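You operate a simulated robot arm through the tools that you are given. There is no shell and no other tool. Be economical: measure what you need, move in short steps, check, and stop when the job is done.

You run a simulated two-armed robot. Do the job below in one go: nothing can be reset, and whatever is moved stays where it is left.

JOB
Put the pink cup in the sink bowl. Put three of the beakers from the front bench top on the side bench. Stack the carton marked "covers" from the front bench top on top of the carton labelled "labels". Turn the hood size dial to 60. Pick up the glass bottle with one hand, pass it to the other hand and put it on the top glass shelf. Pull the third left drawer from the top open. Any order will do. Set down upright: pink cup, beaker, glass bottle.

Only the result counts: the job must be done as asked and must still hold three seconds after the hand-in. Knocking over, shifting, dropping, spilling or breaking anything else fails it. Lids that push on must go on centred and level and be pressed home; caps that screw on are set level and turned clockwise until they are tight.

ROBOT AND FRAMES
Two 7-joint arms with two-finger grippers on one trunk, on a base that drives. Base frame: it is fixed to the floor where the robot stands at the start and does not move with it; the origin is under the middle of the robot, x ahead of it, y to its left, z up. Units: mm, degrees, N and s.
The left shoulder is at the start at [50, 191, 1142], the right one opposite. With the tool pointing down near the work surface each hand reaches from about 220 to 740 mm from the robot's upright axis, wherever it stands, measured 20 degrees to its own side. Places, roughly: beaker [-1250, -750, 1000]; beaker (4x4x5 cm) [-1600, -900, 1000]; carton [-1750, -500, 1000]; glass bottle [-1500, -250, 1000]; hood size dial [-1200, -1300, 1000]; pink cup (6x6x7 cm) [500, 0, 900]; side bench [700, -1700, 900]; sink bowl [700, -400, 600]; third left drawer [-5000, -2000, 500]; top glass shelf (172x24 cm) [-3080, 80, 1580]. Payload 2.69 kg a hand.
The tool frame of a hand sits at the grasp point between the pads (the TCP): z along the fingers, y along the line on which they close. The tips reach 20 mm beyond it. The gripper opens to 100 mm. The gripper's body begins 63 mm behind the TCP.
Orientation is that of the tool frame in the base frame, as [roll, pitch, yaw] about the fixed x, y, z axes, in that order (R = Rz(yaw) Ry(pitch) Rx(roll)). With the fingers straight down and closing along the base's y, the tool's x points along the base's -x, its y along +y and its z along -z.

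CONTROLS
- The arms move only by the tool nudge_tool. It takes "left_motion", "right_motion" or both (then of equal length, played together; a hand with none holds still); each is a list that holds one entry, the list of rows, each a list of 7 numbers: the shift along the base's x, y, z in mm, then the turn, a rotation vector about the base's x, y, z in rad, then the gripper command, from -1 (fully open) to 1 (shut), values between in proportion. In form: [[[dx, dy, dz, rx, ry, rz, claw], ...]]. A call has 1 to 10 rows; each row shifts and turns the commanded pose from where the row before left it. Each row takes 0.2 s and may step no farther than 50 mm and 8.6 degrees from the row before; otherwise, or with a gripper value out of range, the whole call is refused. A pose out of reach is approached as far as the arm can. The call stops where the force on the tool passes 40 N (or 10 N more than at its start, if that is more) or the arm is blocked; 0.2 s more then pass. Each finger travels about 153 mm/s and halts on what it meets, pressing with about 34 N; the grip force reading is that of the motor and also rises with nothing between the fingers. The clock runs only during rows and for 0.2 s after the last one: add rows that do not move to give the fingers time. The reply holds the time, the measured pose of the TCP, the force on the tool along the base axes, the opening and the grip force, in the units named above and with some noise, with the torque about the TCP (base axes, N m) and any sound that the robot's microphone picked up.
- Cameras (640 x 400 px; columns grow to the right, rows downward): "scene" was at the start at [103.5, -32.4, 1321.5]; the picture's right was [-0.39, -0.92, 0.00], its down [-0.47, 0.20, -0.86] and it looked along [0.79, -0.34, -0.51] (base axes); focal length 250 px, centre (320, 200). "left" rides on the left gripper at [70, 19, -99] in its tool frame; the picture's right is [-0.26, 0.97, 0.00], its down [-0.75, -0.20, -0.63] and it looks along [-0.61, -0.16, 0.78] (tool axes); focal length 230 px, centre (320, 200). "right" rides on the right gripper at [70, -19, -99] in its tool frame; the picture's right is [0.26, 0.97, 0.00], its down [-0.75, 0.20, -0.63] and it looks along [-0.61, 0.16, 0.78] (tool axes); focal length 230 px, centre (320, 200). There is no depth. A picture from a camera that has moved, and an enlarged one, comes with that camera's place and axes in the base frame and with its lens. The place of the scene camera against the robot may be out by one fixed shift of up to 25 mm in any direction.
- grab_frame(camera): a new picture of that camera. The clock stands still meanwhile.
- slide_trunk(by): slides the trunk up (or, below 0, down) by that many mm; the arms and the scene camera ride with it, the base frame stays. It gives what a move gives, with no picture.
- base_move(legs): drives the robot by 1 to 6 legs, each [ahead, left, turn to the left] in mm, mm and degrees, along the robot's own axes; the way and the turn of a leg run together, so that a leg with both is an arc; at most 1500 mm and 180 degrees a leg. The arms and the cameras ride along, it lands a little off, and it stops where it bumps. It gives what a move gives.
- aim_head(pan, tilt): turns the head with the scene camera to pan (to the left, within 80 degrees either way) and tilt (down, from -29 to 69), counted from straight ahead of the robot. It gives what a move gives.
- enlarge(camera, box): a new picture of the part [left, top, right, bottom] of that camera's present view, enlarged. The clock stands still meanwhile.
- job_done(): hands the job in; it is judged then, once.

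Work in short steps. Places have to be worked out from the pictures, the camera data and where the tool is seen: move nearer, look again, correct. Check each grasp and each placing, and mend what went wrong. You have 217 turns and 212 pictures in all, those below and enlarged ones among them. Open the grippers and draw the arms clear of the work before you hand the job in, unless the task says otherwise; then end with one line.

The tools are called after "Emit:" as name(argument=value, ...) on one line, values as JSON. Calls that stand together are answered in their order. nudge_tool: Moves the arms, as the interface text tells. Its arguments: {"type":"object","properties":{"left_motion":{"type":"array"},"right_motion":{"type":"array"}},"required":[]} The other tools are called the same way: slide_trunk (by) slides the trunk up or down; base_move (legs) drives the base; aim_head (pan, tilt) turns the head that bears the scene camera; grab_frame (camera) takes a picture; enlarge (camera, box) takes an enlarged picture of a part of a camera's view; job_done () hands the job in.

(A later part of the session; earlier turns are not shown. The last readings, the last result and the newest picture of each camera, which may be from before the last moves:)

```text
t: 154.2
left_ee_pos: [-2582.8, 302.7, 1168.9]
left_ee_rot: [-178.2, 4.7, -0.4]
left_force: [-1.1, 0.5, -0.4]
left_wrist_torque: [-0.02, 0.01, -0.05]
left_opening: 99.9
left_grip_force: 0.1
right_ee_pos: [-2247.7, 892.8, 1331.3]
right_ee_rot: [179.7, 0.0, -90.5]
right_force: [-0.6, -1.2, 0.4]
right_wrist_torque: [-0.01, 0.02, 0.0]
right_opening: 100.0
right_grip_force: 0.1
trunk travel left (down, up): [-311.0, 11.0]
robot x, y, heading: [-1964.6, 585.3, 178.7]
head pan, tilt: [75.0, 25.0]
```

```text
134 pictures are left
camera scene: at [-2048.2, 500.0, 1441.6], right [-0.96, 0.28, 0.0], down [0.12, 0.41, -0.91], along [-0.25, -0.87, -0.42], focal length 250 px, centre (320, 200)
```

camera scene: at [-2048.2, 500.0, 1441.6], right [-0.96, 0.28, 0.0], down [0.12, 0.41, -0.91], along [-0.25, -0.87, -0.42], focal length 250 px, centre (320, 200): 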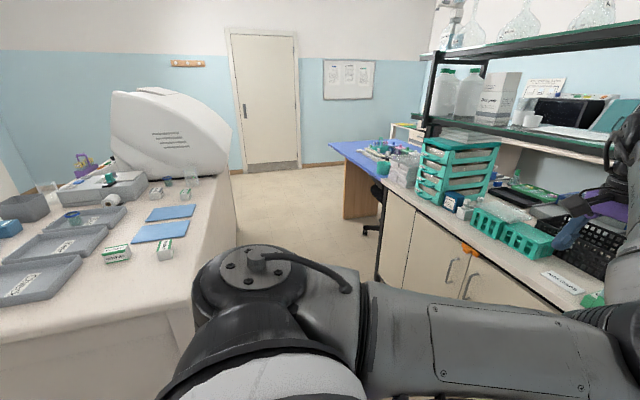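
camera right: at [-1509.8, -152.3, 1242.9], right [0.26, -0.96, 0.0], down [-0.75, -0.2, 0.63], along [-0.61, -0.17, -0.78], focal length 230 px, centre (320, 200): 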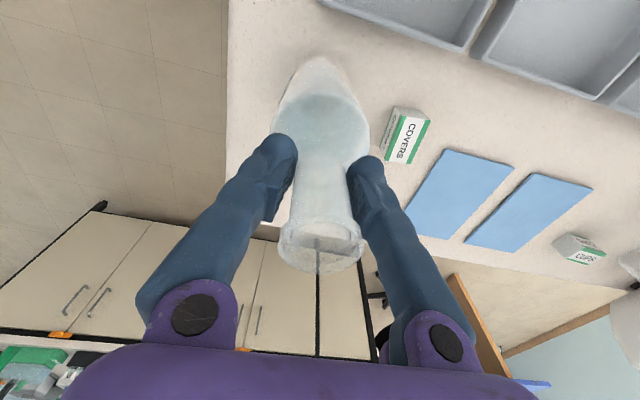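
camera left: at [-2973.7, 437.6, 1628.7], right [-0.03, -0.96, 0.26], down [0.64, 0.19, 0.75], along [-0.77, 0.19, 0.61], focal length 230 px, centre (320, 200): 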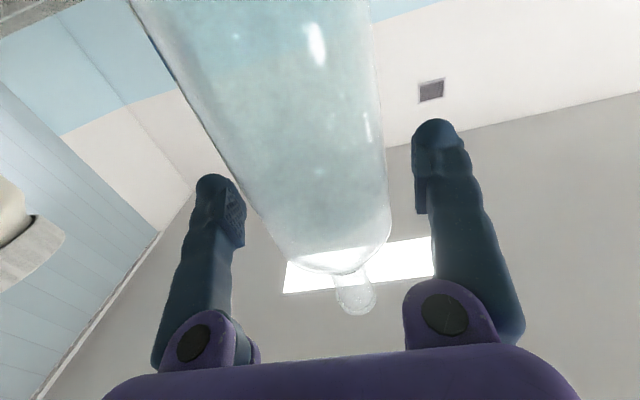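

The left hand is low and forward, so I'm retracting and raising it. Then I'm driving to face the bench end again from the gap side so the left hand can handle the cartons.

Emit:
nudge_tool(left_motion=[[[40, 0, 20, 0, 0, 0, -1], [40, 0, 20, 0, 0, 0, -1], [40, 0, 20, 0, 0, 0, -1], [40, 0, 20, 0, 0, 0, -1], [40, 0, 20, 0, 0, 0, -1], [40, 0, 20, 0, 0, 0, -1]]], right_motion=[[[0, 0, 0, 0, 0, 0.149, -1], [0, 0, 0, 0, 0, 0.149, -1], [0, 0, 0, 0, 0, 0.149, -1], [0, 0, 0, 0, 0, 0.149, -1], [0, 0, 0, 0, 0, 0.149, -1], [0, 0, 0, 0, 0, 0.149, -1]]])

Emit:
base_move(legs=[[0, 0, 91], [200, 0, 0]])

Emit:
aim_head(pan=25, tilt=40)

Emit:
grab_frame(camera="scene")

```text
t: 155.6
left_ee_pos: [-2503.2, 219.1, 1247.5]
left_ee_rot: [-178.1, 4.8, -0.5]
left_force: [1.3, 0.1, 0.1]
left_wrist_torque: [0.03, 0.05, -0.01]
left_opening: 100.2
left_grip_force: 0.1
left hand out of reach, approached as far as the arm can: row 1, 2, 3, 4, 5, 6
right_ee_pos: [-2246.5, 892.8, 1330.9]
right_ee_rot: [179.8, 0.1, -39.1]
right_force: [-0.6, 0.3, -0.9]
right_wrist_torque: [0.04, 0.04, 0.02]
right_opening: 100.0
right_grip_force: 0.0
trunk travel left (down, up): [-311.0, 11.0]
robot x, y, heading: [-1956.5, 581.8, 178.4]
head pan, tilt: [75.0, 25.0]
```

```text
t: 161.0
left_ee_pos: [-1599.6, -155.3, 1247.1]
left_ee_rot: [-178.2, 4.7, 89.8]
left_force: [-0.9, 0.0, -0.1]
left_wrist_torque: [0.0, 0.02, -0.03]
left_opening: 99.7
left_grip_force: 0.1
right_ee_pos: [-2272.4, 99.3, 1330.4]
right_ee_rot: [179.8, 0.0, 50.9]
right_force: [-0.1, -0.8, 0.1]
right_wrist_torque: [0.04, 0.01, 0.03]
right_opening: 99.9
right_grip_force: 0.2
trunk travel left (down, up): [-311.0, 11.0]
robot x, y, heading: [-1962.5, 384.8, -91.0]
head pan, tilt: [75.0, 25.0]
```

```text
t: 162.2
left_ee_pos: [-1600.3, -154.5, 1247.7]
left_ee_rot: [-178.2, 4.7, 89.7]
left_force: [0.1, 0.2, 0.3]
left_wrist_torque: [-0.01, -0.01, -0.02]
left_opening: 100.1
left_grip_force: 0.1
right_ee_pos: [-2274.1, 98.6, 1331.2]
right_ee_rot: [179.8, 0.0, 50.8]
right_force: [-0.7, 0.4, 0.5]
right_wrist_torque: [-0.01, 0.01, 0.01]
right_opening: 99.8
right_grip_force: 0.0
trunk travel left (down, up): [-311.0, 11.0]
robot x, y, heading: [-1967.3, 387.0, -91.4]
head pan, tilt: [25.0, 40.0]
```

```text
133 pictures are left
camera scene: at [-1951.9, 271.4, 1418.2], right [-0.91, -0.41, 0.0], down [-0.26, 0.59, -0.77], along [0.31, -0.7, -0.64], focal length 250 px, centre (320, 200)
```

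scene: 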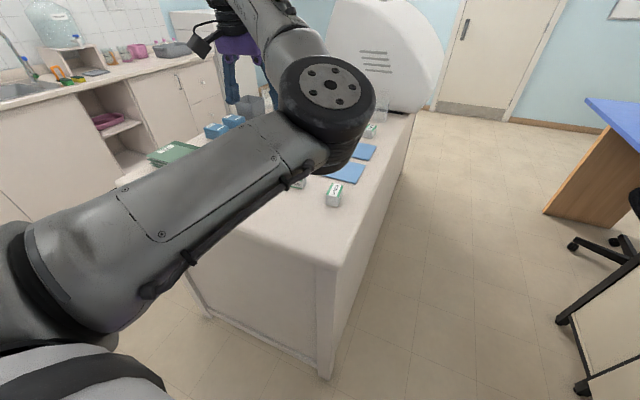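

The left elbow has folded inward. I'm drawing the left hand back and up to regain its normal shape.

Emit:
nudge_tool(left_motion=[[[0, 35, 25, -0.082, 0.03, 0, -1], [0, 35, 25, 0, 0, 0, -1], [0, 35, 25, 0, 0, 0, -1], [0, 35, 10, 0, 0, 0, -1], [0, 35, 0, 0, 0, 0, -1], [0, 35, 0, 0, 0, 0, -1]]])

Emit:
grab_frame(camera="scene")

```text
t: 163.6
left_ee_pos: [-1544.2, 53.5, 1329.6]
left_ee_rot: [-176.5, 9.3, 90.1]
left_force: [-0.5, 0.6, 0.9]
left_wrist_torque: [-0.01, -0.01, -0.01]
left_opening: 100.0
left_grip_force: 0.1
left hand out of reach, approached as far as the arm can: row 1, 2, 4
right_ee_pos: [-2272.7, 100.3, 1331.6]
right_ee_rot: [179.8, 0.1, 50.9]
right_force: [-0.3, -0.9, -0.2]
right_wrist_torque: [-0.03, 0.02, 0.0]
right_opening: 100.0
right_grip_force: 0.1
trunk travel left (down, up): [-311.0, 11.0]
robot x, y, heading: [-1967.6, 388.8, -91.1]
head pan, tilt: [25.0, 40.0]
```

```text
132 pictures are left
camera scene: at [-1951.8, 272.3, 1418.3], right [-0.91, -0.41, 0.0], down [-0.26, 0.59, -0.77], along [0.31, -0.7, -0.64], focal length 250 px, centre (320, 200)
```

scene: 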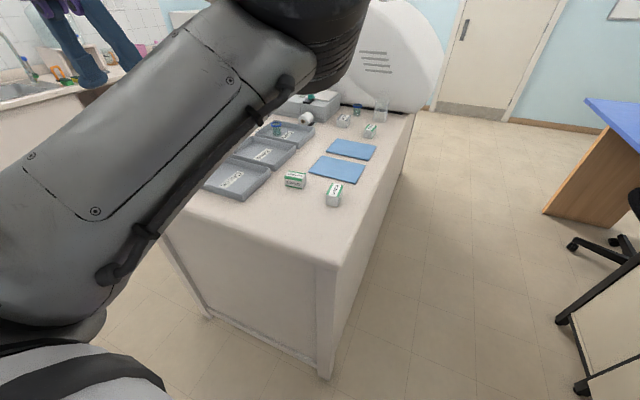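

I'm levelling the tool and yawing the left hand to push its elbow outward.

Emit:
nudge_tool(left_motion=[[[0, 0, 0, 0.08, -0.03, 0, -1], [0, 0, 0, 0.081, -0.031, 0, -1], [0, 0, 0, 0, 0, -0.149, -1], [0, 0, 0, 0, 0, -0.149, -1], [0, 0, 0, 0, 0, -0.149, -1], [0, 0, 0, 0, 0, -0.149, -1], [0, 0, 0, 0, 0, -0.149, -1], [0, 0, 0, 0, 0, -0.149, -1]]])

Emit:
grab_frame(camera="scene")

```text
t: 165.4
left_ee_pos: [-1540.9, 52.6, 1331.1]
left_ee_rot: [180.0, 0.2, 38.3]
left_force: [0.5, -0.4, -0.7]
left_wrist_torque: [-0.03, -0.01, 0.0]
left_opening: 100.0
left_grip_force: 0.0
left hand out of reach, approached as far as the arm can: row 2
right_ee_pos: [-2273.5, 99.4, 1331.6]
right_ee_rot: [179.8, 0.0, 50.9]
right_force: [-0.9, -0.8, 0.3]
right_wrist_torque: [-0.02, -0.01, 0.01]
right_opening: 100.1
right_grip_force: 0.1
trunk travel left (down, up): [-311.0, 11.0]
robot x, y, heading: [-1963.8, 383.5, -90.9]
head pan, tilt: [25.0, 40.0]
```

```text
131 pictures are left
camera scene: at [-1952.0, 271.4, 1418.2], right [-0.91, -0.41, 0.0], down [-0.26, 0.59, -0.77], along [0.31, -0.7, -0.64], focal length 250 px, centre (320, 200)
```

scene: 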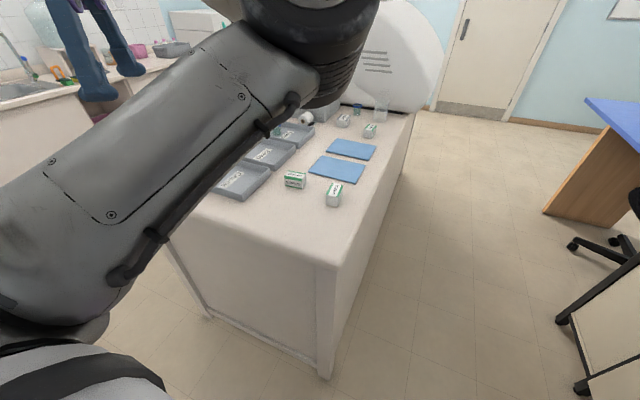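

The elbow stays inward. I'll try moving the left hand outward and back to swing the elbow out of the way.

Emit:
nudge_tool(left_motion=[[[30, 35, -10, 0, 0, 0, -1], [30, 35, -10, 0, 0, 0, -1], [30, 35, -10, 0, 0, 0, -1], [30, 35, -10, 0, 0, 0, -1], [30, 30, -10, 0, 0, 0, -1], [30, 30, -10, 0, 0, 0, -1], [0, 30, -10, 0, 0, 0, -1]]])

Emit:
grab_frame(camera="scene")

```text
t: 167.0
left_ee_pos: [-1362.0, 281.4, 1261.3]
left_ee_rot: [180.0, 0.2, 38.3]
left_force: [-0.4, 0.8, 0.9]
left_wrist_torque: [-0.01, 0.02, -0.04]
left_opening: 100.1
left_grip_force: 0.1
right_ee_pos: [-2273.4, 100.7, 1331.4]
right_ee_rot: [179.8, 0.1, 50.8]
right_force: [0.0, 0.3, 0.7]
right_wrist_torque: [-0.03, -0.03, 0.02]
right_opening: 100.2
right_grip_force: 0.1
trunk travel left (down, up): [-311.0, 11.0]
robot x, y, heading: [-1967.7, 387.7, -91.0]
head pan, tilt: [25.0, 40.0]
```

```text
130 pictures are left
camera scene: at [-1952.7, 272.4, 1418.3], right [-0.91, -0.41, 0.0], down [-0.26, 0.59, -0.77], along [0.31, -0.7, -0.64], focal length 250 px, centre (320, 200)
```

scene: 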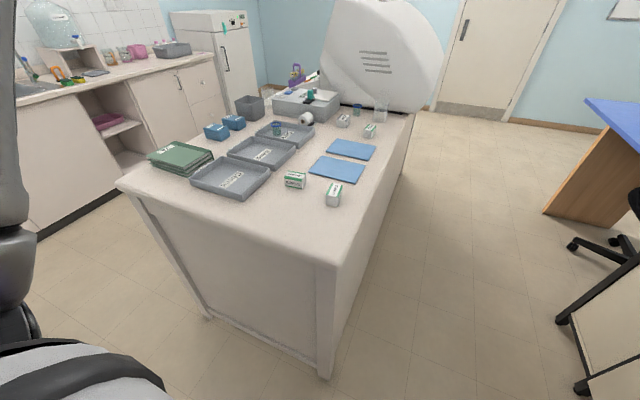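

The view is clear now. I'm bringing the left hand back in toward its ready position to see whether the elbow now stays outside.

Emit:
nudge_tool(left_motion=[[[-30, -20, 5, 0, 0, 0.1, -1], [-30, -20, 5, 0, 0, 0.1, -1], [-30, -20, 5, 0, 0, 0.1, -1], [-30, -20, 5, 0, 0, 0.1, -1], [-30, -20, 5, 0, 0, 0.1, -1], [-30, -20, 5, 0, 0, 0.1, -1], [-30, -20, 5, 0, 0, 0.1, -1]]])

Emit:
grab_frame(camera="scene")

```text
t: 168.6
left_ee_pos: [-1564.6, 143.0, 1293.5]
left_ee_rot: [-179.9, 0.2, 78.7]
left_force: [-0.4, -0.6, -0.5]
left_wrist_torque: [0.03, 0.03, 0.01]
left_opening: 100.1
left_grip_force: 0.1
left hand out of reach, approached as far as the arm can: row 7
right_ee_pos: [-2273.6, 98.0, 1330.8]
right_ee_rot: [179.9, 0.0, 50.9]
right_force: [1.0, -0.2, -0.6]
right_wrist_torque: [0.02, -0.01, 0.02]
right_opening: 100.0
right_grip_force: 0.0
trunk travel left (down, up): [-311.0, 11.0]
robot x, y, heading: [-1968.5, 386.8, -91.0]
head pan, tilt: [25.0, 40.0]
```

```text
129 pictures are left
camera scene: at [-1951.7, 270.1, 1418.1], right [-0.91, -0.41, 0.0], down [-0.26, 0.59, -0.77], along [0.31, -0.7, -0.64], focal length 250 px, centre (320, 200)
```

scene: 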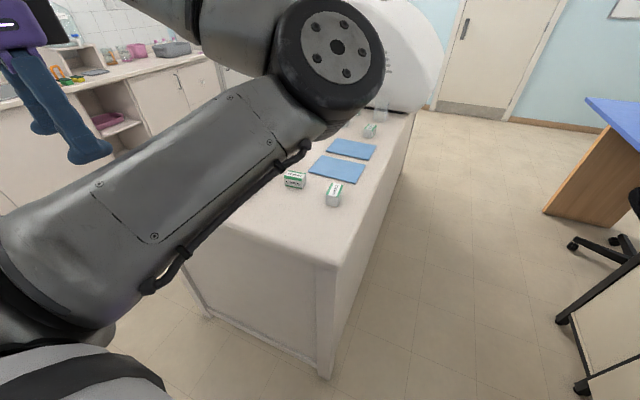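

The elbow still folds inward, so I'll park the left arm out to the side and use the right hand from here. I'm moving the base so both cartons lie on the right.

Emit:
nudge_tool(left_motion=[[[30, 20, -5, 0, 0, -0.1, -1], [30, 20, -5, 0, 0, -0.1, -1], [30, 20, -5, 0, 0, -0.1, -1], [30, 20, -5, 0, 0, -0.1, -1], [30, 20, -5, 0, 0, -0.1, -1], [30, 20, -5, 0, 0, -0.1, -1], [25, 30, 0, 0, 0, -0.1, -1], [0, 40, 0, 0, 0, 0, -1], [0, 40, 0, 0, 0, 0, -1]]])

Emit:
base_move(legs=[[-80, 0, 0], [0, 520, 0]])

Emit:
slide_trunk(by=-90)

Emit:
aim_head(pan=-15, tilt=40)

Emit:
grab_frame(camera="scene")

```text
t: 170.6
left_ee_pos: [-1360.0, 377.4, 1267.2]
left_ee_rot: [-179.9, 0.3, 38.4]
left_force: [0.2, 0.4, 0.7]
left_wrist_torque: [-0.07, -0.02, 0.0]
left_opening: 100.0
left_grip_force: 0.0
right_ee_pos: [-2272.5, 99.2, 1331.6]
right_ee_rot: [179.8, 0.1, 50.9]
right_force: [-1.0, 0.3, 0.6]
right_wrist_torque: [-0.03, 0.01, 0.02]
right_opening: 100.1
right_grip_force: 0.1
trunk travel left (down, up): [-311.0, 11.0]
robot x, y, heading: [-1966.4, 386.4, -90.9]
head pan, tilt: [25.0, 40.0]
```

```text
t: 176.3
left_ee_pos: [-840.2, 444.3, 1266.5]
left_ee_rot: [-179.8, 0.1, 38.5]
left_force: [-0.4, -0.2, -0.1]
left_wrist_torque: [-0.02, 0.03, 0.01]
left_opening: 100.1
left_grip_force: 0.0
right_ee_pos: [-1753.8, 169.8, 1330.4]
right_ee_rot: [179.8, 0.0, 50.8]
right_force: [0.1, 0.4, 0.8]
right_wrist_torque: [0.0, 0.02, -0.04]
right_opening: 100.1
right_grip_force: 0.0
trunk travel left (down, up): [-311.0, 11.0]
robot x, y, heading: [-1449.5, 456.8, -91.2]
head pan, tilt: [25.0, 40.0]
```

```text
t: 177.5
left_ee_pos: [-842.0, 445.9, 1177.6]
left_ee_rot: [-180.0, 0.2, 38.5]
left_force: [0.1, 0.0, 0.0]
left_wrist_torque: [-0.03, -0.01, 0.02]
left_opening: 100.0
left_grip_force: 0.0
right_ee_pos: [-1753.8, 170.2, 1239.7]
right_ee_rot: [179.8, -0.1, 50.9]
right_force: [0.0, 0.2, -0.6]
right_wrist_torque: [0.0, -0.03, -0.01]
right_opening: 100.2
right_grip_force: 0.1
trunk travel left (down, up): [-221.0, 101.0]
robot x, y, heading: [-1447.5, 459.7, -90.8]
head pan, tilt: [25.0, 40.0]
```

```text
t: 178.6
left_ee_pos: [-842.0, 445.1, 1177.4]
left_ee_rot: [180.0, 0.2, 38.5]
left_force: [0.4, -0.8, -0.4]
left_wrist_torque: [0.03, 0.03, 0.01]
left_opening: 100.0
left_grip_force: 0.0
right_ee_pos: [-1753.1, 170.1, 1240.7]
right_ee_rot: [179.8, 0.0, 50.8]
right_force: [0.2, 0.4, -0.9]
right_wrist_torque: [-0.01, -0.03, 0.0]
right_opening: 100.0
right_grip_force: 0.0
trunk travel left (down, up): [-221.0, 101.0]
robot x, y, heading: [-1444.3, 457.3, -90.9]
head pan, tilt: [-15.0, 40.0]
```

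```text
128 pictures are left
camera scene: at [-1490.7, 337.5, 1328.2], right [-0.96, 0.28, 0.0], down [0.18, 0.62, -0.77], along [-0.21, -0.74, -0.64], focal length 250 px, centre (320, 200)
```

scene: 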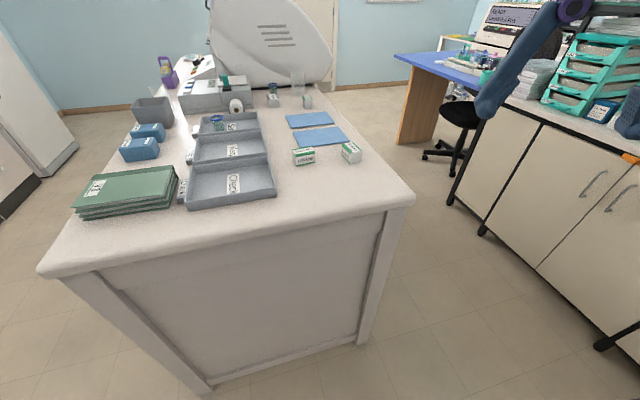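

I'm driving nearer, then moving the right hand over the COVERS carton near [-1595, -282].

Emit:
base_move(legs=[[130, 60, 0]])

Emit:
nudge_tool(right_motion=[[[15, -40, -5, 0, 0, 0, -1], [15, -40, -5, 0, 0, 0, -1], [15, -40, -5, 0, 0, 0, -1], [15, -40, -5, 0, 0, 0, -1], [15, -40, -5, 0, 0, 0, -1], [15, -40, -5, 0, 0, 0, -1]]])

Emit:
grab_frame(camera="right")

```text
t: 179.9
left_ee_pos: [-784.1, 312.4, 1177.9]
left_ee_rot: [-180.0, 0.2, 38.4]
left_force: [0.1, -1.3, -0.2]
left_wrist_torque: [0.04, 0.02, -0.03]
left_opening: 100.0
left_grip_force: 0.0
right_ee_pos: [-1696.9, 38.8, 1239.4]
right_ee_rot: [179.8, -0.1, 50.9]
right_force: [0.9, -0.6, 0.0]
right_wrist_torque: [0.03, 0.02, -0.03]
right_opening: 99.7
right_grip_force: 0.0
trunk travel left (down, up): [-221.0, 101.0]
robot x, y, heading: [-1389.8, 324.0, -90.9]
head pan, tilt: [-15.0, 40.0]
```

```text
t: 181.3
left_ee_pos: [-784.2, 314.8, 1176.9]
left_ee_rot: [180.0, 0.1, 38.4]
left_force: [0.3, 0.3, 0.5]
left_wrist_torque: [-0.02, 0.05, 0.0]
left_opening: 100.0
left_grip_force: 0.1
right_ee_pos: [-1616.5, -178.3, 1213.2]
right_ee_rot: [179.9, 0.0, 50.7]
right_force: [-0.3, 0.8, 0.1]
right_wrist_torque: [-0.03, 0.0, 0.0]
right_opening: 100.0
right_grip_force: 0.1
right hand out of reach, approached as far as the arm can: row 6
trunk travel left (down, up): [-221.0, 101.0]
robot x, y, heading: [-1388.4, 325.9, -91.3]
head pan, tilt: [-15.0, 40.0]
```

```text
127 pictures are left
camera right: at [-1587.5, -112.8, 1311.6], right [0.91, -0.41, 0.0], down [-0.32, -0.71, 0.63], along [-0.26, -0.58, -0.77], focal length 230 px, centre (320, 200)
```

right: 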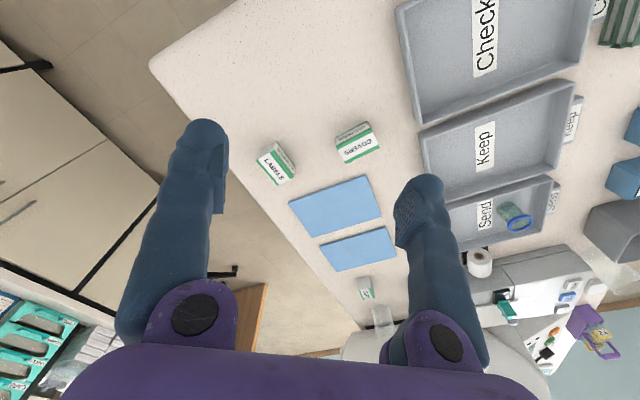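

Both cartons are confirmed: COVERS [-1600, -281] and LABELS [-1735, -263]. I'm lowering while advancing over COVERS.

Emit:
nudge_tool(right_motion=[[[0, 0, -35, 0, 0, 0, -1], [0, -20, -35, 0, 0, 0, -1], [5, -25, -30, 0, 0, 0, -1], [5, -28, -20, 0, 0, 0, -1], [5, -28, 0, 0, 0, 0, -1]]])

Emit:
grab_frame(camera="right")

```text
t: 182.5
left_ee_pos: [-784.7, 313.0, 1177.7]
left_ee_rot: [-179.9, 0.2, 38.3]
left_force: [-0.5, -0.4, -0.2]
left_wrist_torque: [0.0, 0.0, -0.03]
left_opening: 100.2
left_grip_force: 0.1
right_ee_pos: [-1632.6, -240.9, 1087.0]
right_ee_rot: [179.8, 0.1, 50.7]
right_force: [-0.1, 0.6, -0.6]
right_wrist_torque: [-0.01, 0.01, 0.02]
right_opening: 99.9
right_grip_force: 0.0
right hand out of reach, approached as far as the arm can: row 3, 4, 5
trunk travel left (down, up): [-221.0, 101.0]
robot x, y, heading: [-1389.1, 325.6, -91.0]
head pan, tilt: [-15.0, 40.0]
```

```text
126 pictures are left
camera right: at [-1604.3, -174.9, 1185.7], right [0.91, -0.41, 0.0], down [-0.32, -0.71, 0.63], along [-0.26, -0.58, -0.78], focal length 230 px, centre (320, 200)
```

right: 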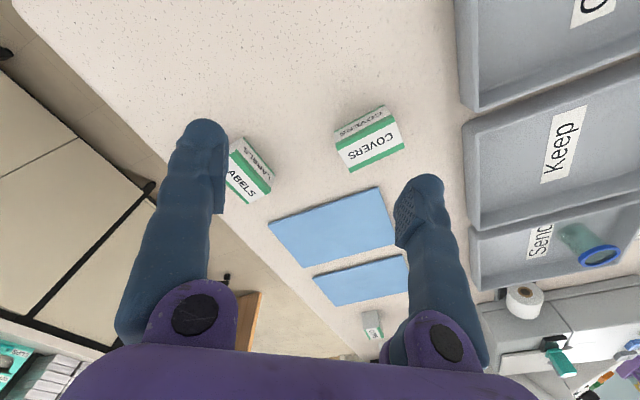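

The reach is too short from the bench end. I'll approach from the far long side instead (facing +x in the gap), where both cartons are close.

Emit:
nudge_tool(right_motion=[[[-10, 30, 40, 0, 0, 0, -1], [-10, 30, 40, 0, 0, 0, -1], [-10, 30, 40, 0, 0, 0, -1], [0, 30, 20, 0, 0, 0, -1], [0, 30, 0, 0, 0, 0, -1], [0, 30, 0, 0, 0, 0, -1]]])

Emit:
base_move(legs=[[-200, 0, 0], [0, -785, 0], [0, 0, 91]])

Emit:
aim_head(pan=-35, tilt=35)

Emit:
grab_frame(camera="scene")

```text
refused: row 1 steps farther than a row can; nothing moved
```

```text
t: 194.8
left_ee_pos: [-2150.3, 1144.3, 1176.1]
left_ee_rot: [180.0, 0.1, 127.9]
left_force: [0.2, -0.5, 1.2]
left_wrist_torque: [-0.01, -0.02, -0.02]
left_opening: 100.0
left_grip_force: 0.0
right_ee_pos: [-1603.5, 292.3, 1088.6]
right_ee_rot: [179.8, 0.1, 140.3]
right_force: [-0.2, -0.7, -0.4]
right_wrist_torque: [0.02, 0.06, -0.01]
right_opening: 100.1
right_grip_force: 0.0
trunk travel left (down, up): [-221.0, 101.0]
robot x, y, heading: [-2167.3, 542.9, -1.7]
head pan, tilt: [-15.0, 40.0]
```

```text
t: 195.6
left_ee_pos: [-2149.6, 1144.8, 1176.6]
left_ee_rot: [-180.0, 0.2, 127.9]
left_force: [0.6, -0.2, 1.0]
left_wrist_torque: [0.03, -0.01, -0.04]
left_opening: 99.9
left_grip_force: 0.0
right_ee_pos: [-1604.1, 291.7, 1088.3]
right_ee_rot: [179.8, 0.0, 140.3]
right_force: [-0.7, -0.5, -0.1]
right_wrist_torque: [0.0, 0.0, 0.01]
right_opening: 100.1
right_grip_force: 0.0
trunk travel left (down, up): [-221.0, 101.0]
robot x, y, heading: [-2165.9, 537.7, -1.5]
head pan, tilt: [-35.0, 35.0]
```

```text
125 pictures are left
camera scene: at [-2076.3, 488.3, 1335.8], right [-0.6, -0.8, 0.0], down [-0.46, 0.34, -0.82], along [0.66, -0.49, -0.57], focal length 250 px, centre (320, 200)
```

scene: 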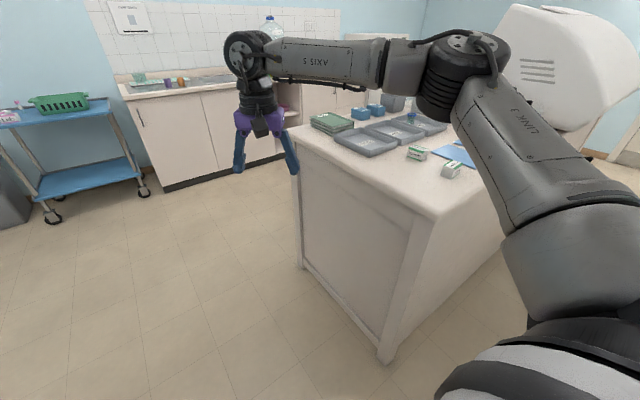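

The nudge was refused for step size, but the drive went clear. I'm raising and retracting the right hand now.

Emit:
nudge_tool(right_motion=[[[-25, 0, 35, 0, 0, 0, -1], [-25, 0, 35, 0, 0, 0, -1], [-25, 0, 30, 0, 0, 0, -1], [-35, 0, 10, 0, 0, 0, -1], [-35, 0, 0, 0, 0, 0, -1]]])

Emit:
grab_frame(camera="scene")

```text
t: 196.8
left_ee_pos: [-2151.4, 1145.2, 1177.8]
left_ee_rot: [-179.9, 0.2, 127.9]
left_force: [-0.2, -0.1, 0.6]
left_wrist_torque: [-0.02, -0.03, -0.01]
left_opening: 99.8
left_grip_force: 0.0
right_ee_pos: [-1751.5, 292.4, 1198.0]
right_ee_rot: [179.7, 0.1, 140.3]
right_force: [-0.1, 0.2, 0.4]
right_wrist_torque: [-0.02, 0.0, 0.02]
right_opening: 99.8
right_grip_force: 0.0
trunk travel left (down, up): [-221.0, 101.0]
robot x, y, heading: [-2168.3, 539.3, -1.6]
head pan, tilt: [-35.0, 35.0]
```

```text
124 pictures are left
camera scene: at [-2077.2, 488.2, 1335.9], right [-0.6, -0.8, 0.0], down [-0.46, 0.34, -0.82], along [0.66, -0.49, -0.57], focal length 250 px, centre (320, 200)
```

scene: 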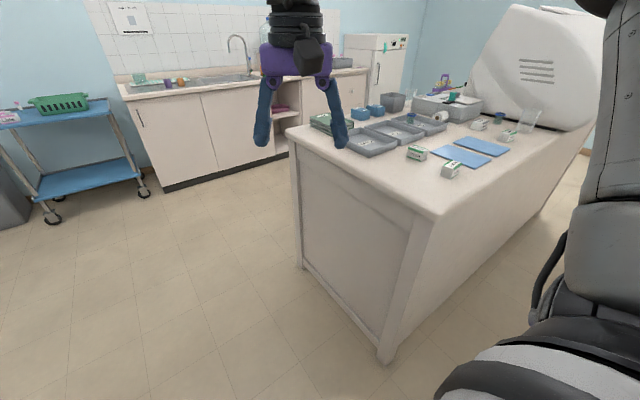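

The arm's reach works out to about 530 mm from shoulder to wrist, so I need the base close. I'm driving along the gap to y≈-80.

Emit:
base_move(legs=[[-40, 0, 1.6], [0, -620, 0]])

Emit:
aim_head(pan=-25, tilt=45)

Emit:
grab_frame(camera="scene")

Emit:
grab_frame(camera="right")

```text
t: 203.1
left_ee_pos: [-2204.7, 537.0, 1177.3]
left_ee_rot: [180.0, 0.2, 129.3]
left_force: [-0.2, 0.0, -0.5]
left_wrist_torque: [0.02, 0.01, 0.01]
left_opening: 99.9
left_grip_force: 0.1
right_ee_pos: [-1782.2, -305.4, 1198.3]
right_ee_rot: [179.6, 0.1, 141.8]
right_force: [0.5, 1.2, -0.4]
right_wrist_torque: [-0.02, 0.02, -0.01]
right_opening: 100.1
right_grip_force: 0.0
trunk travel left (down, up): [-221.0, 101.0]
robot x, y, heading: [-2208.5, -71.1, -0.1]
head pan, tilt: [-35.0, 35.0]
```

```text
t: 203.8
left_ee_pos: [-2204.5, 537.1, 1176.6]
left_ee_rot: [-180.0, 0.2, 129.2]
left_force: [-0.9, 0.8, 1.2]
left_wrist_torque: [-0.01, 0.0, -0.03]
left_opening: 100.1
left_grip_force: 0.1
right_ee_pos: [-1781.2, -305.4, 1198.6]
right_ee_rot: [179.8, 0.0, 141.7]
right_force: [-0.1, 0.3, -0.4]
right_wrist_torque: [0.01, -0.03, -0.02]
right_opening: 100.1
right_grip_force: 0.1
trunk travel left (down, up): [-221.0, 101.0]
robot x, y, heading: [-2206.2, -69.7, -0.4]
head pan, tilt: [-25.0, 45.0]
```

```text
123 pictures are left
camera scene: at [-2113.3, -101.5, 1321.0], right [-0.43, -0.9, 0.0], down [-0.64, 0.3, -0.71], along [0.64, -0.3, -0.71], focal length 250 px, centre (320, 200)
```

scene: 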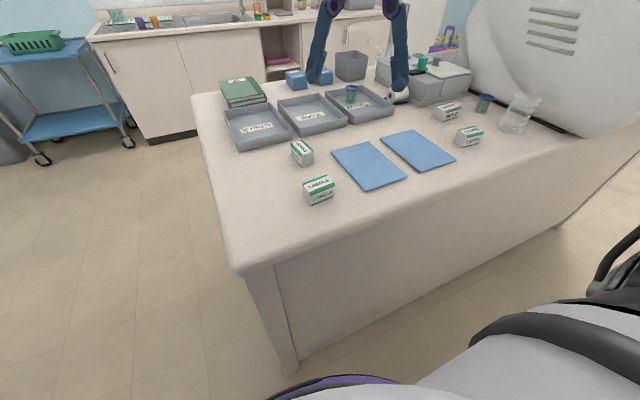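

```text
122 pictures are left
camera right: at [-1849.9, -279.1, 1296.6], right [0.4, 0.92, 0.0], down [0.71, -0.31, 0.63], along [0.58, -0.25, -0.78], focal length 230 px, centre (320, 200)
```

right: 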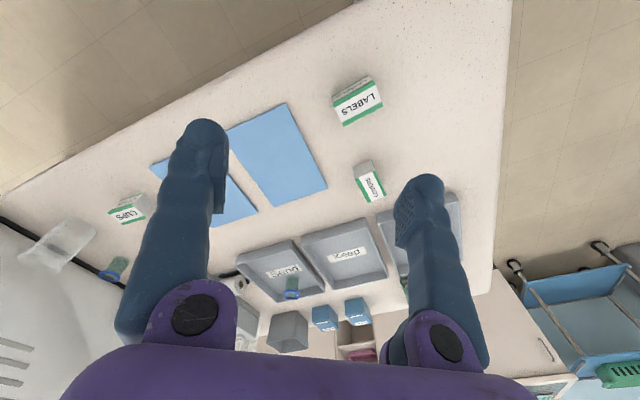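

I'm enlarging the right camera view to see the carton outlines and orientations.

Emit:
enlarge(camera="right", box=[310, 60, 430, 220])

Emit:
enlarge(camera="scene", box=[260, 120, 380, 220])

Emit:
enlarge(camera="scene", box=[400, 70, 560, 170])

```text
2.50 times, centred on (370, 140) of right
camera zoom: at [-1849.9, -279.1, 1296.6], right [0.4, 0.92, 0.0], down [0.71, -0.31, 0.63], along [0.58, -0.25, -0.78], focal length 575 px, centre (195, 350)
```

zoom: 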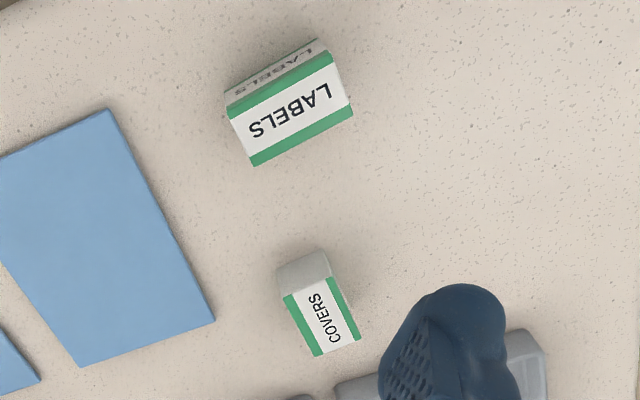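

```text
4.00 times, centred on (320, 170) of scene
camera zoom: at [-2113.3, -101.5, 1321.0], right [-0.43, -0.9, 0.0], down [-0.64, 0.3, -0.71], along [0.64, -0.3, -0.71], focal length 998 px, centre (320, 320)
```

zoom: 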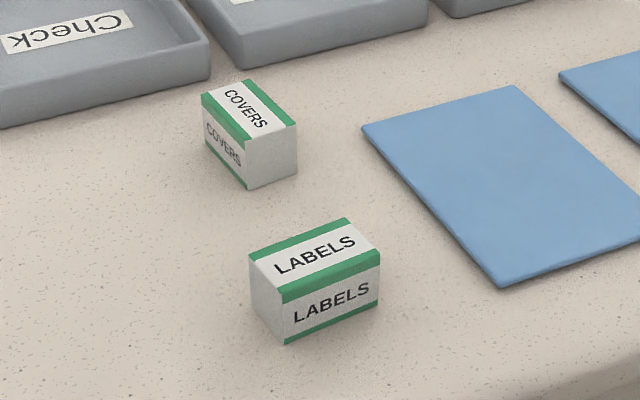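

```text
4.00 times, centred on (480, 120) of scene
camera zoom: at [-2113.3, -101.5, 1321.0], right [-0.43, -0.9, 0.0], down [-0.64, 0.3, -0.71], along [0.64, -0.3, -0.71], focal length 998 px, centre (-320, 520)
```

zoom: 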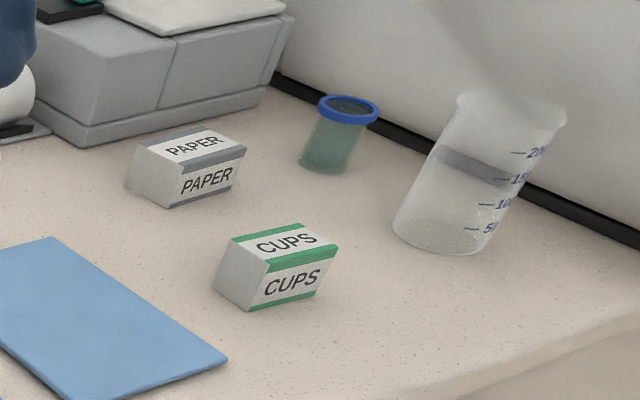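

Carton tops work out at about z 965: COVERS centre ≈[-1597, -289], long axis along x (about +6°); LABELS centre ≈[-1738, -268], long axis along y. I'm driving 45 mm closer, then yawing the hand to grip COVERS across its short side.

Emit:
base_move(legs=[[45, 0, 0]])

Emit:
nudge_tool(right_motion=[[[25, 0, -20, 0, 0, 0.149, -0.5], [25, 0, -20, 0, 0, 0.149, -0.5], [25, 0, -20, 0, 0, 0.149, -0.5], [25, 0, -20, 0, 0, 0.149, -0.5], [20, 0, -20, 0, 0, 0.149, -0.5], [0, 0, -10, 0, 0, 0, -0.5]]])

Emit:
grab_frame(camera="right")

```text
t: 204.7
left_ee_pos: [-2188.3, 537.5, 1177.1]
left_ee_rot: [-179.9, 0.2, 129.4]
left_force: [0.4, 0.9, 0.1]
left_wrist_torque: [0.0, -0.01, 0.02]
left_opening: 99.8
left_grip_force: 0.0
right_ee_pos: [-1767.1, -306.9, 1197.7]
right_ee_rot: [179.8, 0.1, 141.8]
right_force: [0.0, 0.0, 0.1]
right_wrist_torque: [-0.01, 0.0, 0.0]
right_opening: 99.8
right_grip_force: 0.1
trunk travel left (down, up): [-221.0, 101.0]
robot x, y, heading: [-2191.8, -69.3, -0.3]
head pan, tilt: [-25.0, 45.0]
stopped in leg 1: the robot was blocked; the commanded pose is now the measured one
```

```text
t: 206.1
left_ee_pos: [-2190.7, 535.6, 1177.3]
left_ee_rot: [-180.0, 0.1, 129.4]
left_force: [-0.1, 0.2, 0.2]
left_wrist_torque: [0.03, 0.0, -0.01]
left_opening: 100.0
left_grip_force: 0.2
right_ee_pos: [-1647.0, -307.3, 1088.6]
right_ee_rot: [179.6, 0.1, -175.4]
right_force: [0.0, 0.2, 0.3]
right_wrist_torque: [-0.02, -0.01, 0.0]
right_opening: 74.9
right_grip_force: 0.0
trunk travel left (down, up): [-221.0, 101.0]
robot x, y, heading: [-2191.4, -70.1, -0.3]
head pan, tilt: [-25.0, 45.0]
```

```text
118 pictures are left
camera right: at [-1716.0, -332.1, 1186.6], right [-0.33, 0.94, 0.0], down [0.73, 0.26, 0.63], along [0.59, 0.21, -0.77], focal length 230 px, centre (320, 200)
```

right: 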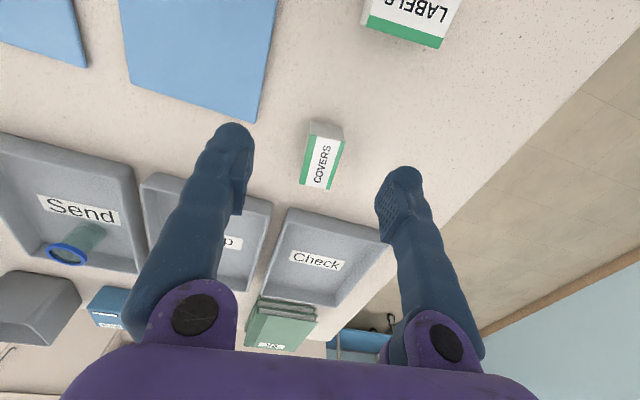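

The base touched the bench, so I'll turn 15° left to bring the right shoulder forward and gain reach.

Emit:
base_move(legs=[[-25, 0, 0], [0, 0, 15]])

Emit:
grab_frame(camera="right")

```text
t: 207.8
left_ee_pos: [-2371.4, 516.5, 1176.7]
left_ee_rot: [180.0, 0.2, 144.3]
left_force: [-0.3, 1.1, 0.2]
left_wrist_torque: [-0.01, -0.03, 0.03]
left_opening: 100.0
left_grip_force: 0.1
right_ee_pos: [-1628.9, -158.1, 1087.4]
right_ee_rot: [179.8, 0.1, -160.6]
right_force: [0.6, -0.2, -0.4]
right_wrist_torque: [0.02, -0.04, 0.0]
right_opening: 75.0
right_grip_force: 0.0
trunk travel left (down, up): [-221.0, 101.0]
robot x, y, heading: [-2217.2, -68.3, 14.9]
head pan, tilt: [-25.0, 45.0]
```

```text
117 pictures are left
camera right: at [-1690.1, -200.2, 1186.6], right [-0.56, 0.83, 0.0], down [0.64, 0.43, 0.63], along [0.52, 0.36, -0.77], focal length 230 px, centre (320, 200)
```

right: 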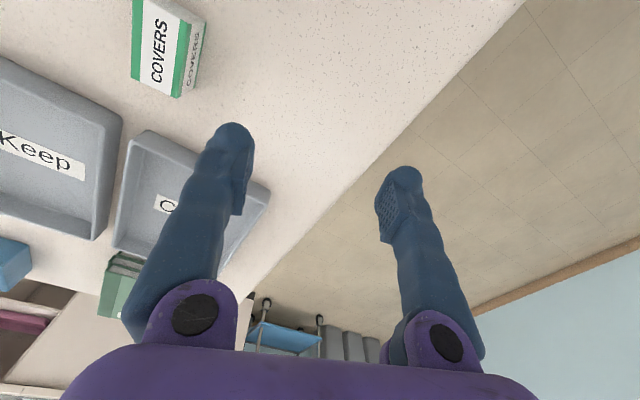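

I'm nudging the base 20 mm back in, then moving the hand over COVERS with the yaw corrected.

Emit:
base_move(legs=[[20, -5, 0]])

Emit:
nudge_tool(right_motion=[[[0, -35, 0, 0, 0, -0.12, -0.5], [5, -35, -10, 0, 0, -0.12, -0.5], [5, -35, -20, 0, 0, 0, -0.5], [5, -25, -20, 0, 0, 0, -0.5]]])

Emit:
grab_frame(camera="right")

```text
t: 208.6
left_ee_pos: [-2351.9, 517.5, 1176.3]
left_ee_rot: [180.0, 0.1, 144.3]
left_force: [-0.6, -0.3, 0.1]
left_wrist_torque: [-0.01, 0.04, -0.03]
left_opening: 100.0
left_grip_force: 0.1
right_ee_pos: [-1610.1, -156.9, 1088.0]
right_ee_rot: [179.7, 0.1, -160.7]
right_force: [-0.2, 0.3, -0.2]
right_wrist_torque: [-0.02, 0.03, 0.04]
right_opening: 74.9
right_grip_force: 0.1
trunk travel left (down, up): [-221.0, 101.0]
robot x, y, heading: [-2194.6, -67.4, 14.9]
head pan, tilt: [-25.0, 45.0]
```

```text
t: 209.6
left_ee_pos: [-2351.2, 517.2, 1177.2]
left_ee_rot: [-180.0, 0.2, 144.3]
left_force: [0.8, 0.2, -0.5]
left_wrist_torque: [0.02, 0.0, 0.02]
left_opening: 99.8
left_grip_force: 0.2
right_ee_pos: [-1594.4, -286.1, 1036.4]
right_ee_rot: [179.8, 0.1, -174.3]
right_force: [-0.2, -0.3, -0.1]
right_wrist_torque: [0.0, 0.0, 0.01]
right_opening: 75.2
right_grip_force: 0.0
trunk travel left (down, up): [-221.0, 101.0]
robot x, y, heading: [-2196.5, -68.8, 14.8]
head pan, tilt: [-25.0, 45.0]
```

```text
116 pictures are left
camera right: at [-1662.6, -313.3, 1136.3], right [-0.35, 0.94, 0.01], down [0.73, 0.27, 0.63], along [0.59, 0.23, -0.77], focal length 230 px, centre (320, 200)
```

right: 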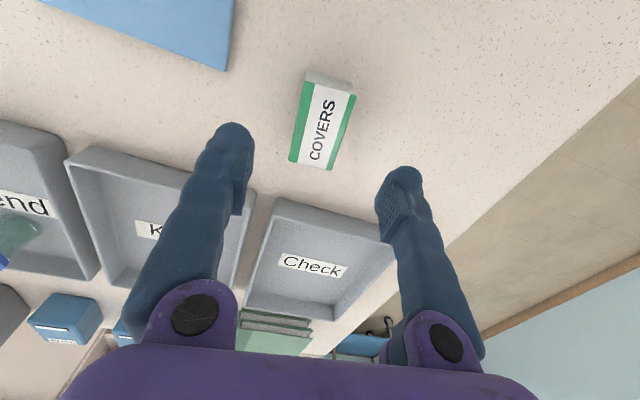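

COVERS is centred under the hand at [-1597, -287]. I'm lowering to z≈960 and closing.

Emit:
nudge_tool(right_motion=[[[-2, 0, -26, 0, 0, 0, -0.5], [0, 0, -25, 0, 0, 0, -0.5], [0, 0, -22, 0, 0, 0, -0.5], [0, 0, 0, 0, 0, 0, -0.5]]])

Emit:
grab_frame(camera="right")

```text
t: 210.6
left_ee_pos: [-2352.0, 516.3, 1177.8]
left_ee_rot: [180.0, 0.3, 144.2]
left_force: [-0.3, -0.4, -0.3]
left_wrist_torque: [0.02, -0.02, -0.02]
left_opening: 100.2
left_grip_force: 0.0
right_ee_pos: [-1597.7, -286.4, 966.9]
right_ee_rot: [179.7, 0.1, -174.5]
right_force: [0.3, -0.2, 0.5]
right_wrist_torque: [0.0, 0.02, 0.0]
right_opening: 75.1
right_grip_force: 0.0
trunk travel left (down, up): [-221.0, 101.0]
robot x, y, heading: [-2195.5, -67.2, 15.0]
head pan, tilt: [-25.0, 45.0]
```

```text
115 pictures are left
camera right: at [-1665.9, -313.6, 1065.0], right [-0.35, 0.94, 0.0], down [0.73, 0.27, 0.63], along [0.59, 0.23, -0.77], focal length 230 px, centre (320, 200)
```

right: 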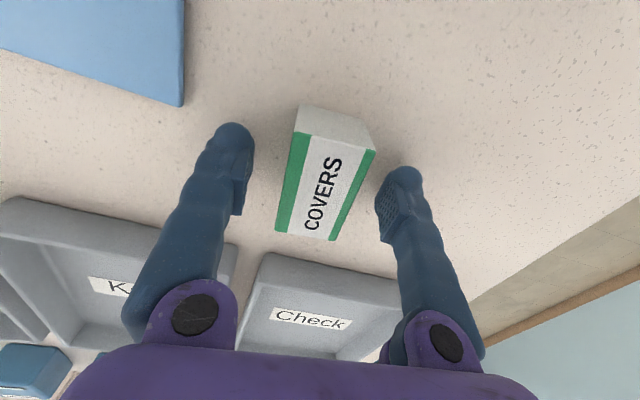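

I'm lowering 5 mm more and closing gently.

Emit:
nudge_tool(right_motion=[[[0, 0, -5, 0, 0, 0, -0.5], [0, 0, 0, 0, 0, 0, 0.2], [0, 0, 0, 0, 0, 0, 0.6], [0, 0, 0, 0, 0, 0, 1], [0, 0, 0, 0, 0, 0, 1]]])

Emit:
nudge_tool(right_motion=[[[0, 0, 20, 0, 0, 0, 1], [0, 0, 35, 0, 0, 0, 1], [0, 0, 35, 0, 0, 0, 1]]])

Emit:
grab_frame(camera="right")

```text
t: 211.8
left_ee_pos: [-2351.8, 515.9, 1177.3]
left_ee_rot: [180.0, 0.2, 144.4]
left_force: [0.0, 0.3, -0.6]
left_wrist_torque: [0.01, -0.01, 0.01]
left_opening: 100.0
left_grip_force: 0.1
right_ee_pos: [-1597.4, -287.4, 961.7]
right_ee_rot: [179.7, 0.3, -174.3]
right_force: [0.6, -0.1, 0.0]
right_wrist_torque: [0.0, -0.02, -0.02]
right_opening: 34.3
right_grip_force: 34.1
trunk travel left (down, up): [-221.0, 101.0]
robot x, y, heading: [-2196.6, -69.9, 14.7]
head pan, tilt: [-25.0, 45.0]
```

```text
t: 212.6
left_ee_pos: [-2351.7, 516.2, 1176.2]
left_ee_rot: [179.9, 0.3, 144.2]
left_force: [-0.2, 0.0, 0.5]
left_wrist_torque: [-0.04, -0.03, 0.0]
left_opening: 99.9
left_grip_force: 0.1
right_ee_pos: [-1596.2, -288.1, 1050.6]
right_ee_rot: [179.7, 0.1, -174.3]
right_force: [0.1, -0.6, 0.2]
right_wrist_torque: [-0.03, -0.01, -0.02]
right_opening: 34.3
right_grip_force: 34.3
trunk travel left (down, up): [-221.0, 101.0]
robot x, y, heading: [-2196.6, -69.5, 14.7]
head pan, tilt: [-25.0, 45.0]
```

```text
114 pictures are left
camera right: at [-1665.0, -314.3, 1148.9], right [-0.35, 0.94, 0.0], down [0.73, 0.27, 0.63], along [0.59, 0.23, -0.77], focal length 230 px, centre (320, 200)
```

right: 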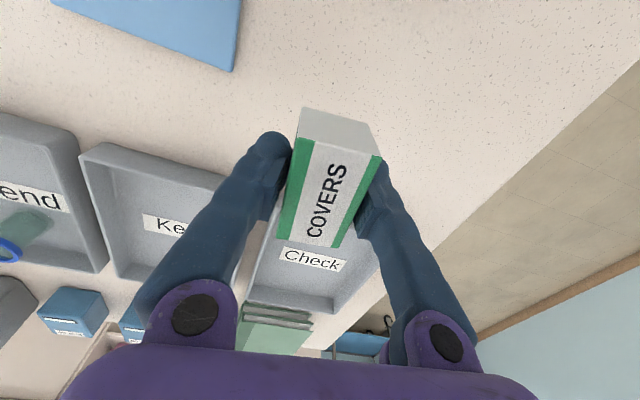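

COVERS is held. I'm carrying it over LABELS while turning it 90° so the long axes match.

Emit:
nudge_tool(right_motion=[[[-14, 2, 0, 0, 0, -0.149, 1], [-14, 2, 0, 0, 0, -0.149, 1], [-14, 2, 0, 0, 0, -0.149, 1], [-14, 2, 0, 0, 0, -0.149, 1], [-14, 2, 0, 0, 0, -0.149, 1], [-14, 2, 0, 0, 0, -0.149, 1], [-14, 2, 0, 0, 0, -0.149, 1], [-14, 2, 0, 0, 0, -0.149, 1], [-14, 2, 0, 0, 0, -0.149, 1], [-14, 2, 0, 0, 0, -0.149, 1]]])

Emit:
grab_frame(camera="right")

Emit:
grab_frame(camera="scene")

```text
t: 214.8
left_ee_pos: [-2352.8, 517.5, 1177.3]
left_ee_rot: [-180.0, 0.3, 144.3]
left_force: [-0.4, -0.7, 0.9]
left_wrist_torque: [-0.03, 0.0, 0.02]
left_opening: 99.7
left_grip_force: 0.1
right_ee_pos: [-1736.7, -268.6, 1050.0]
right_ee_rot: [179.7, 0.1, 100.1]
right_force: [-0.1, 0.0, -0.2]
right_wrist_torque: [0.01, 0.0, -0.01]
right_opening: 34.5
right_grip_force: 33.9
trunk travel left (down, up): [-221.0, 101.0]
robot x, y, heading: [-2196.9, -71.6, 14.8]
head pan, tilt: [-25.0, 45.0]
```

```text
113 pictures are left
camera right: at [-1767.7, -203.6, 1148.4], right [0.91, 0.42, 0.0], down [0.33, -0.7, 0.63], along [0.27, -0.57, -0.77], focal length 230 px, centre (320, 200)
```

right: 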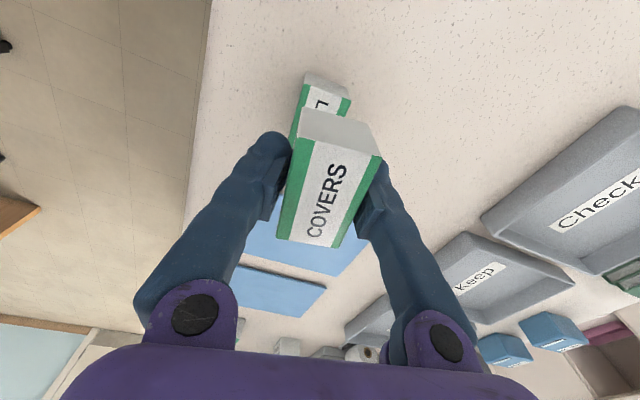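

```text
112 pictures are left
camera scene: at [-2098.7, -70.8, 1321.0], right [-0.18, -0.98, 0.0], down [-0.7, 0.13, -0.71], along [0.7, -0.13, -0.71], focal length 250 px, centre (320, 200)
```

scene: 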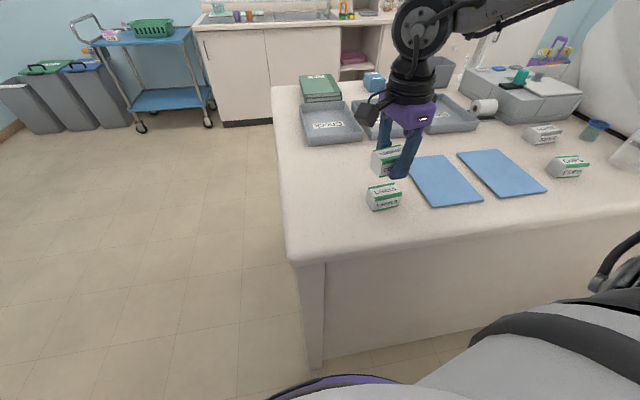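

COVERS and LABELS are parallel (about 100°). LABELS' centre is [-1739, -271]. I'm making a small correction, then lowering toward contact at about z 997.

Emit:
nudge_tool(right_motion=[[[-2, -2, -15, 0, 0, 0, 1], [0, 0, -15, 0, 0, 0, 1], [0, 0, -13, 0, 0, 0, 1], [0, 0, 0, 0, 0, 0, 1]]])

Emit:
grab_frame(camera="right")

Emit:
enlarge(camera="scene", box=[320, 120, 480, 220])

```text
t: 215.8
left_ee_pos: [-2350.9, 516.9, 1177.7]
left_ee_rot: [-179.9, 0.1, 144.2]
left_force: [0.1, 0.1, 0.4]
left_wrist_torque: [-0.04, 0.03, -0.03]
left_opening: 100.0
left_grip_force: 0.1
right_ee_pos: [-1739.8, -270.4, 1006.3]
right_ee_rot: [179.7, 0.1, 100.1]
right_force: [-1.2, -0.2, -0.7]
right_wrist_torque: [0.01, -0.04, 0.03]
right_opening: 34.5
right_grip_force: 33.9
trunk travel left (down, up): [-221.0, 101.0]
robot x, y, heading: [-2194.7, -69.8, 14.7]
head pan, tilt: [-25.0, 45.0]
```

```text
111 pictures are left
camera right: at [-1770.6, -206.0, 1104.5], right [0.91, 0.43, 0.0], down [0.33, -0.7, 0.63], along [0.27, -0.57, -0.77], focal length 230 px, centre (320, 200)
```

right: 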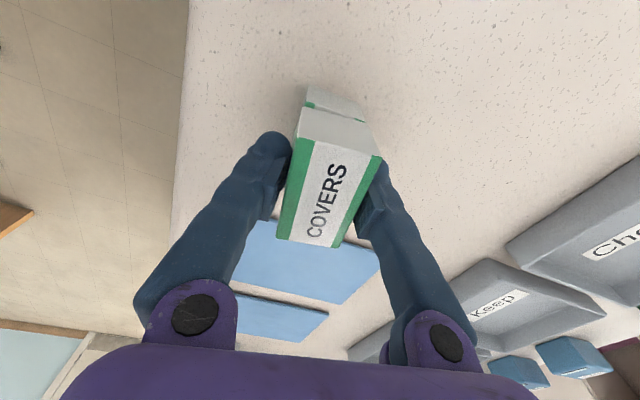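

```text
4.00 times, centred on (400, 170) of scene
camera zoom: at [-2098.5, -70.8, 1321.0], right [-0.18, -0.98, 0.0], down [-0.7, 0.13, -0.71], along [0.7, -0.13, -0.71], focal length 998 px, centre (0, 320)
```

zoom: 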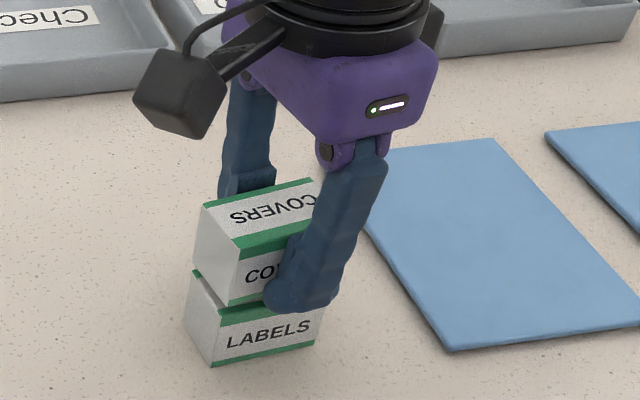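

COVERS sits about 3 mm too far to -y, with a gap of some 8 mm. I'm correcting and lowering slowly.

Emit:
nudge_tool(right_motion=[[[0, 3, -4, 0, 0, 0, 1], [0, 0, 0, 0, 0, 0, 1]]])

Emit:
nudge_tool(right_motion=[[[0, 0, -3, 0, 0, 0, 1], [0, 0, 0, 0, 0, 0, 1]]])

Emit:
nudge_tool(right_motion=[[[0, 0, -2, 0, 0, 0, 1], [0, 0, 0, 0, 0, 0, 1]]])

Emit:
enlarge(camera="scene", box=[320, 120, 480, 220])

```text
t: 216.4
left_ee_pos: [-2351.5, 515.7, 1177.4]
left_ee_rot: [-180.0, 0.2, 144.3]
left_force: [-1.0, 0.8, 0.3]
left_wrist_torque: [0.05, -0.03, 0.01]
left_opening: 100.1
left_grip_force: 0.1
right_ee_pos: [-1738.9, -266.9, 1001.7]
right_ee_rot: [179.6, 0.1, 100.1]
right_force: [-0.6, -0.8, -1.4]
right_wrist_torque: [-0.03, -0.01, -0.01]
right_opening: 34.2
right_grip_force: 33.9
trunk travel left (down, up): [-221.0, 101.0]
robot x, y, heading: [-2198.0, -72.1, 14.7]
head pan, tilt: [-25.0, 45.0]
```

```text
t: 217.0
left_ee_pos: [-2351.7, 517.6, 1177.5]
left_ee_rot: [179.9, 0.1, 144.3]
left_force: [-0.3, -0.7, 0.2]
left_wrist_torque: [-0.01, 0.02, 0.0]
left_opening: 100.2
left_grip_force: 0.1
right_ee_pos: [-1738.2, -268.0, 1000.4]
right_ee_rot: [179.8, 0.1, 100.2]
right_force: [0.2, -1.3, -1.4]
right_wrist_torque: [-0.02, -0.01, 0.0]
right_opening: 34.4
right_grip_force: 33.8
trunk travel left (down, up): [-221.0, 101.0]
robot x, y, heading: [-2198.2, -67.2, 15.0]
head pan, tilt: [-25.0, 45.0]
```

```text
t: 217.6
left_ee_pos: [-2352.3, 517.3, 1177.2]
left_ee_rot: [180.0, 0.3, 144.3]
left_force: [0.1, -0.9, -0.4]
left_wrist_torque: [0.02, -0.03, 0.05]
left_opening: 99.8
left_grip_force: 0.0
right_ee_pos: [-1738.9, -266.1, 998.1]
right_ee_rot: [179.3, 0.1, 100.2]
right_force: [0.2, -2.5, 11.4]
right_wrist_torque: [-0.09, 0.03, 0.03]
right_opening: 34.3
right_grip_force: 34.0
trunk travel left (down, up): [-221.0, 101.0]
robot x, y, heading: [-2197.6, -69.1, 14.9]
head pan, tilt: [-25.0, 45.0]
```

```text
4.00 times, centred on (400, 170) of scene
camera zoom: at [-2099.1, -70.9, 1321.2], right [-0.18, -0.98, 0.0], down [-0.7, 0.13, -0.71], along [0.7, -0.13, -0.71], focal length 998 px, centre (0, 320)
```

zoom: 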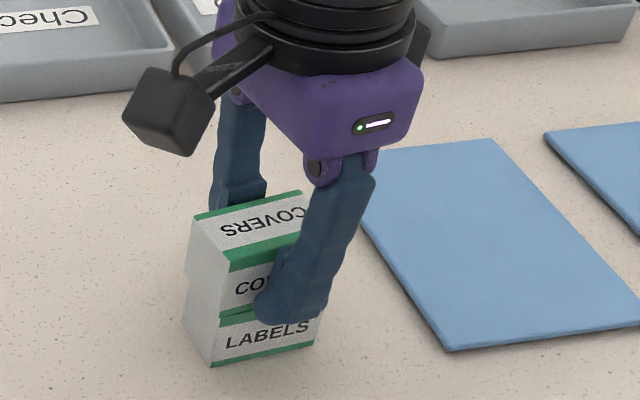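

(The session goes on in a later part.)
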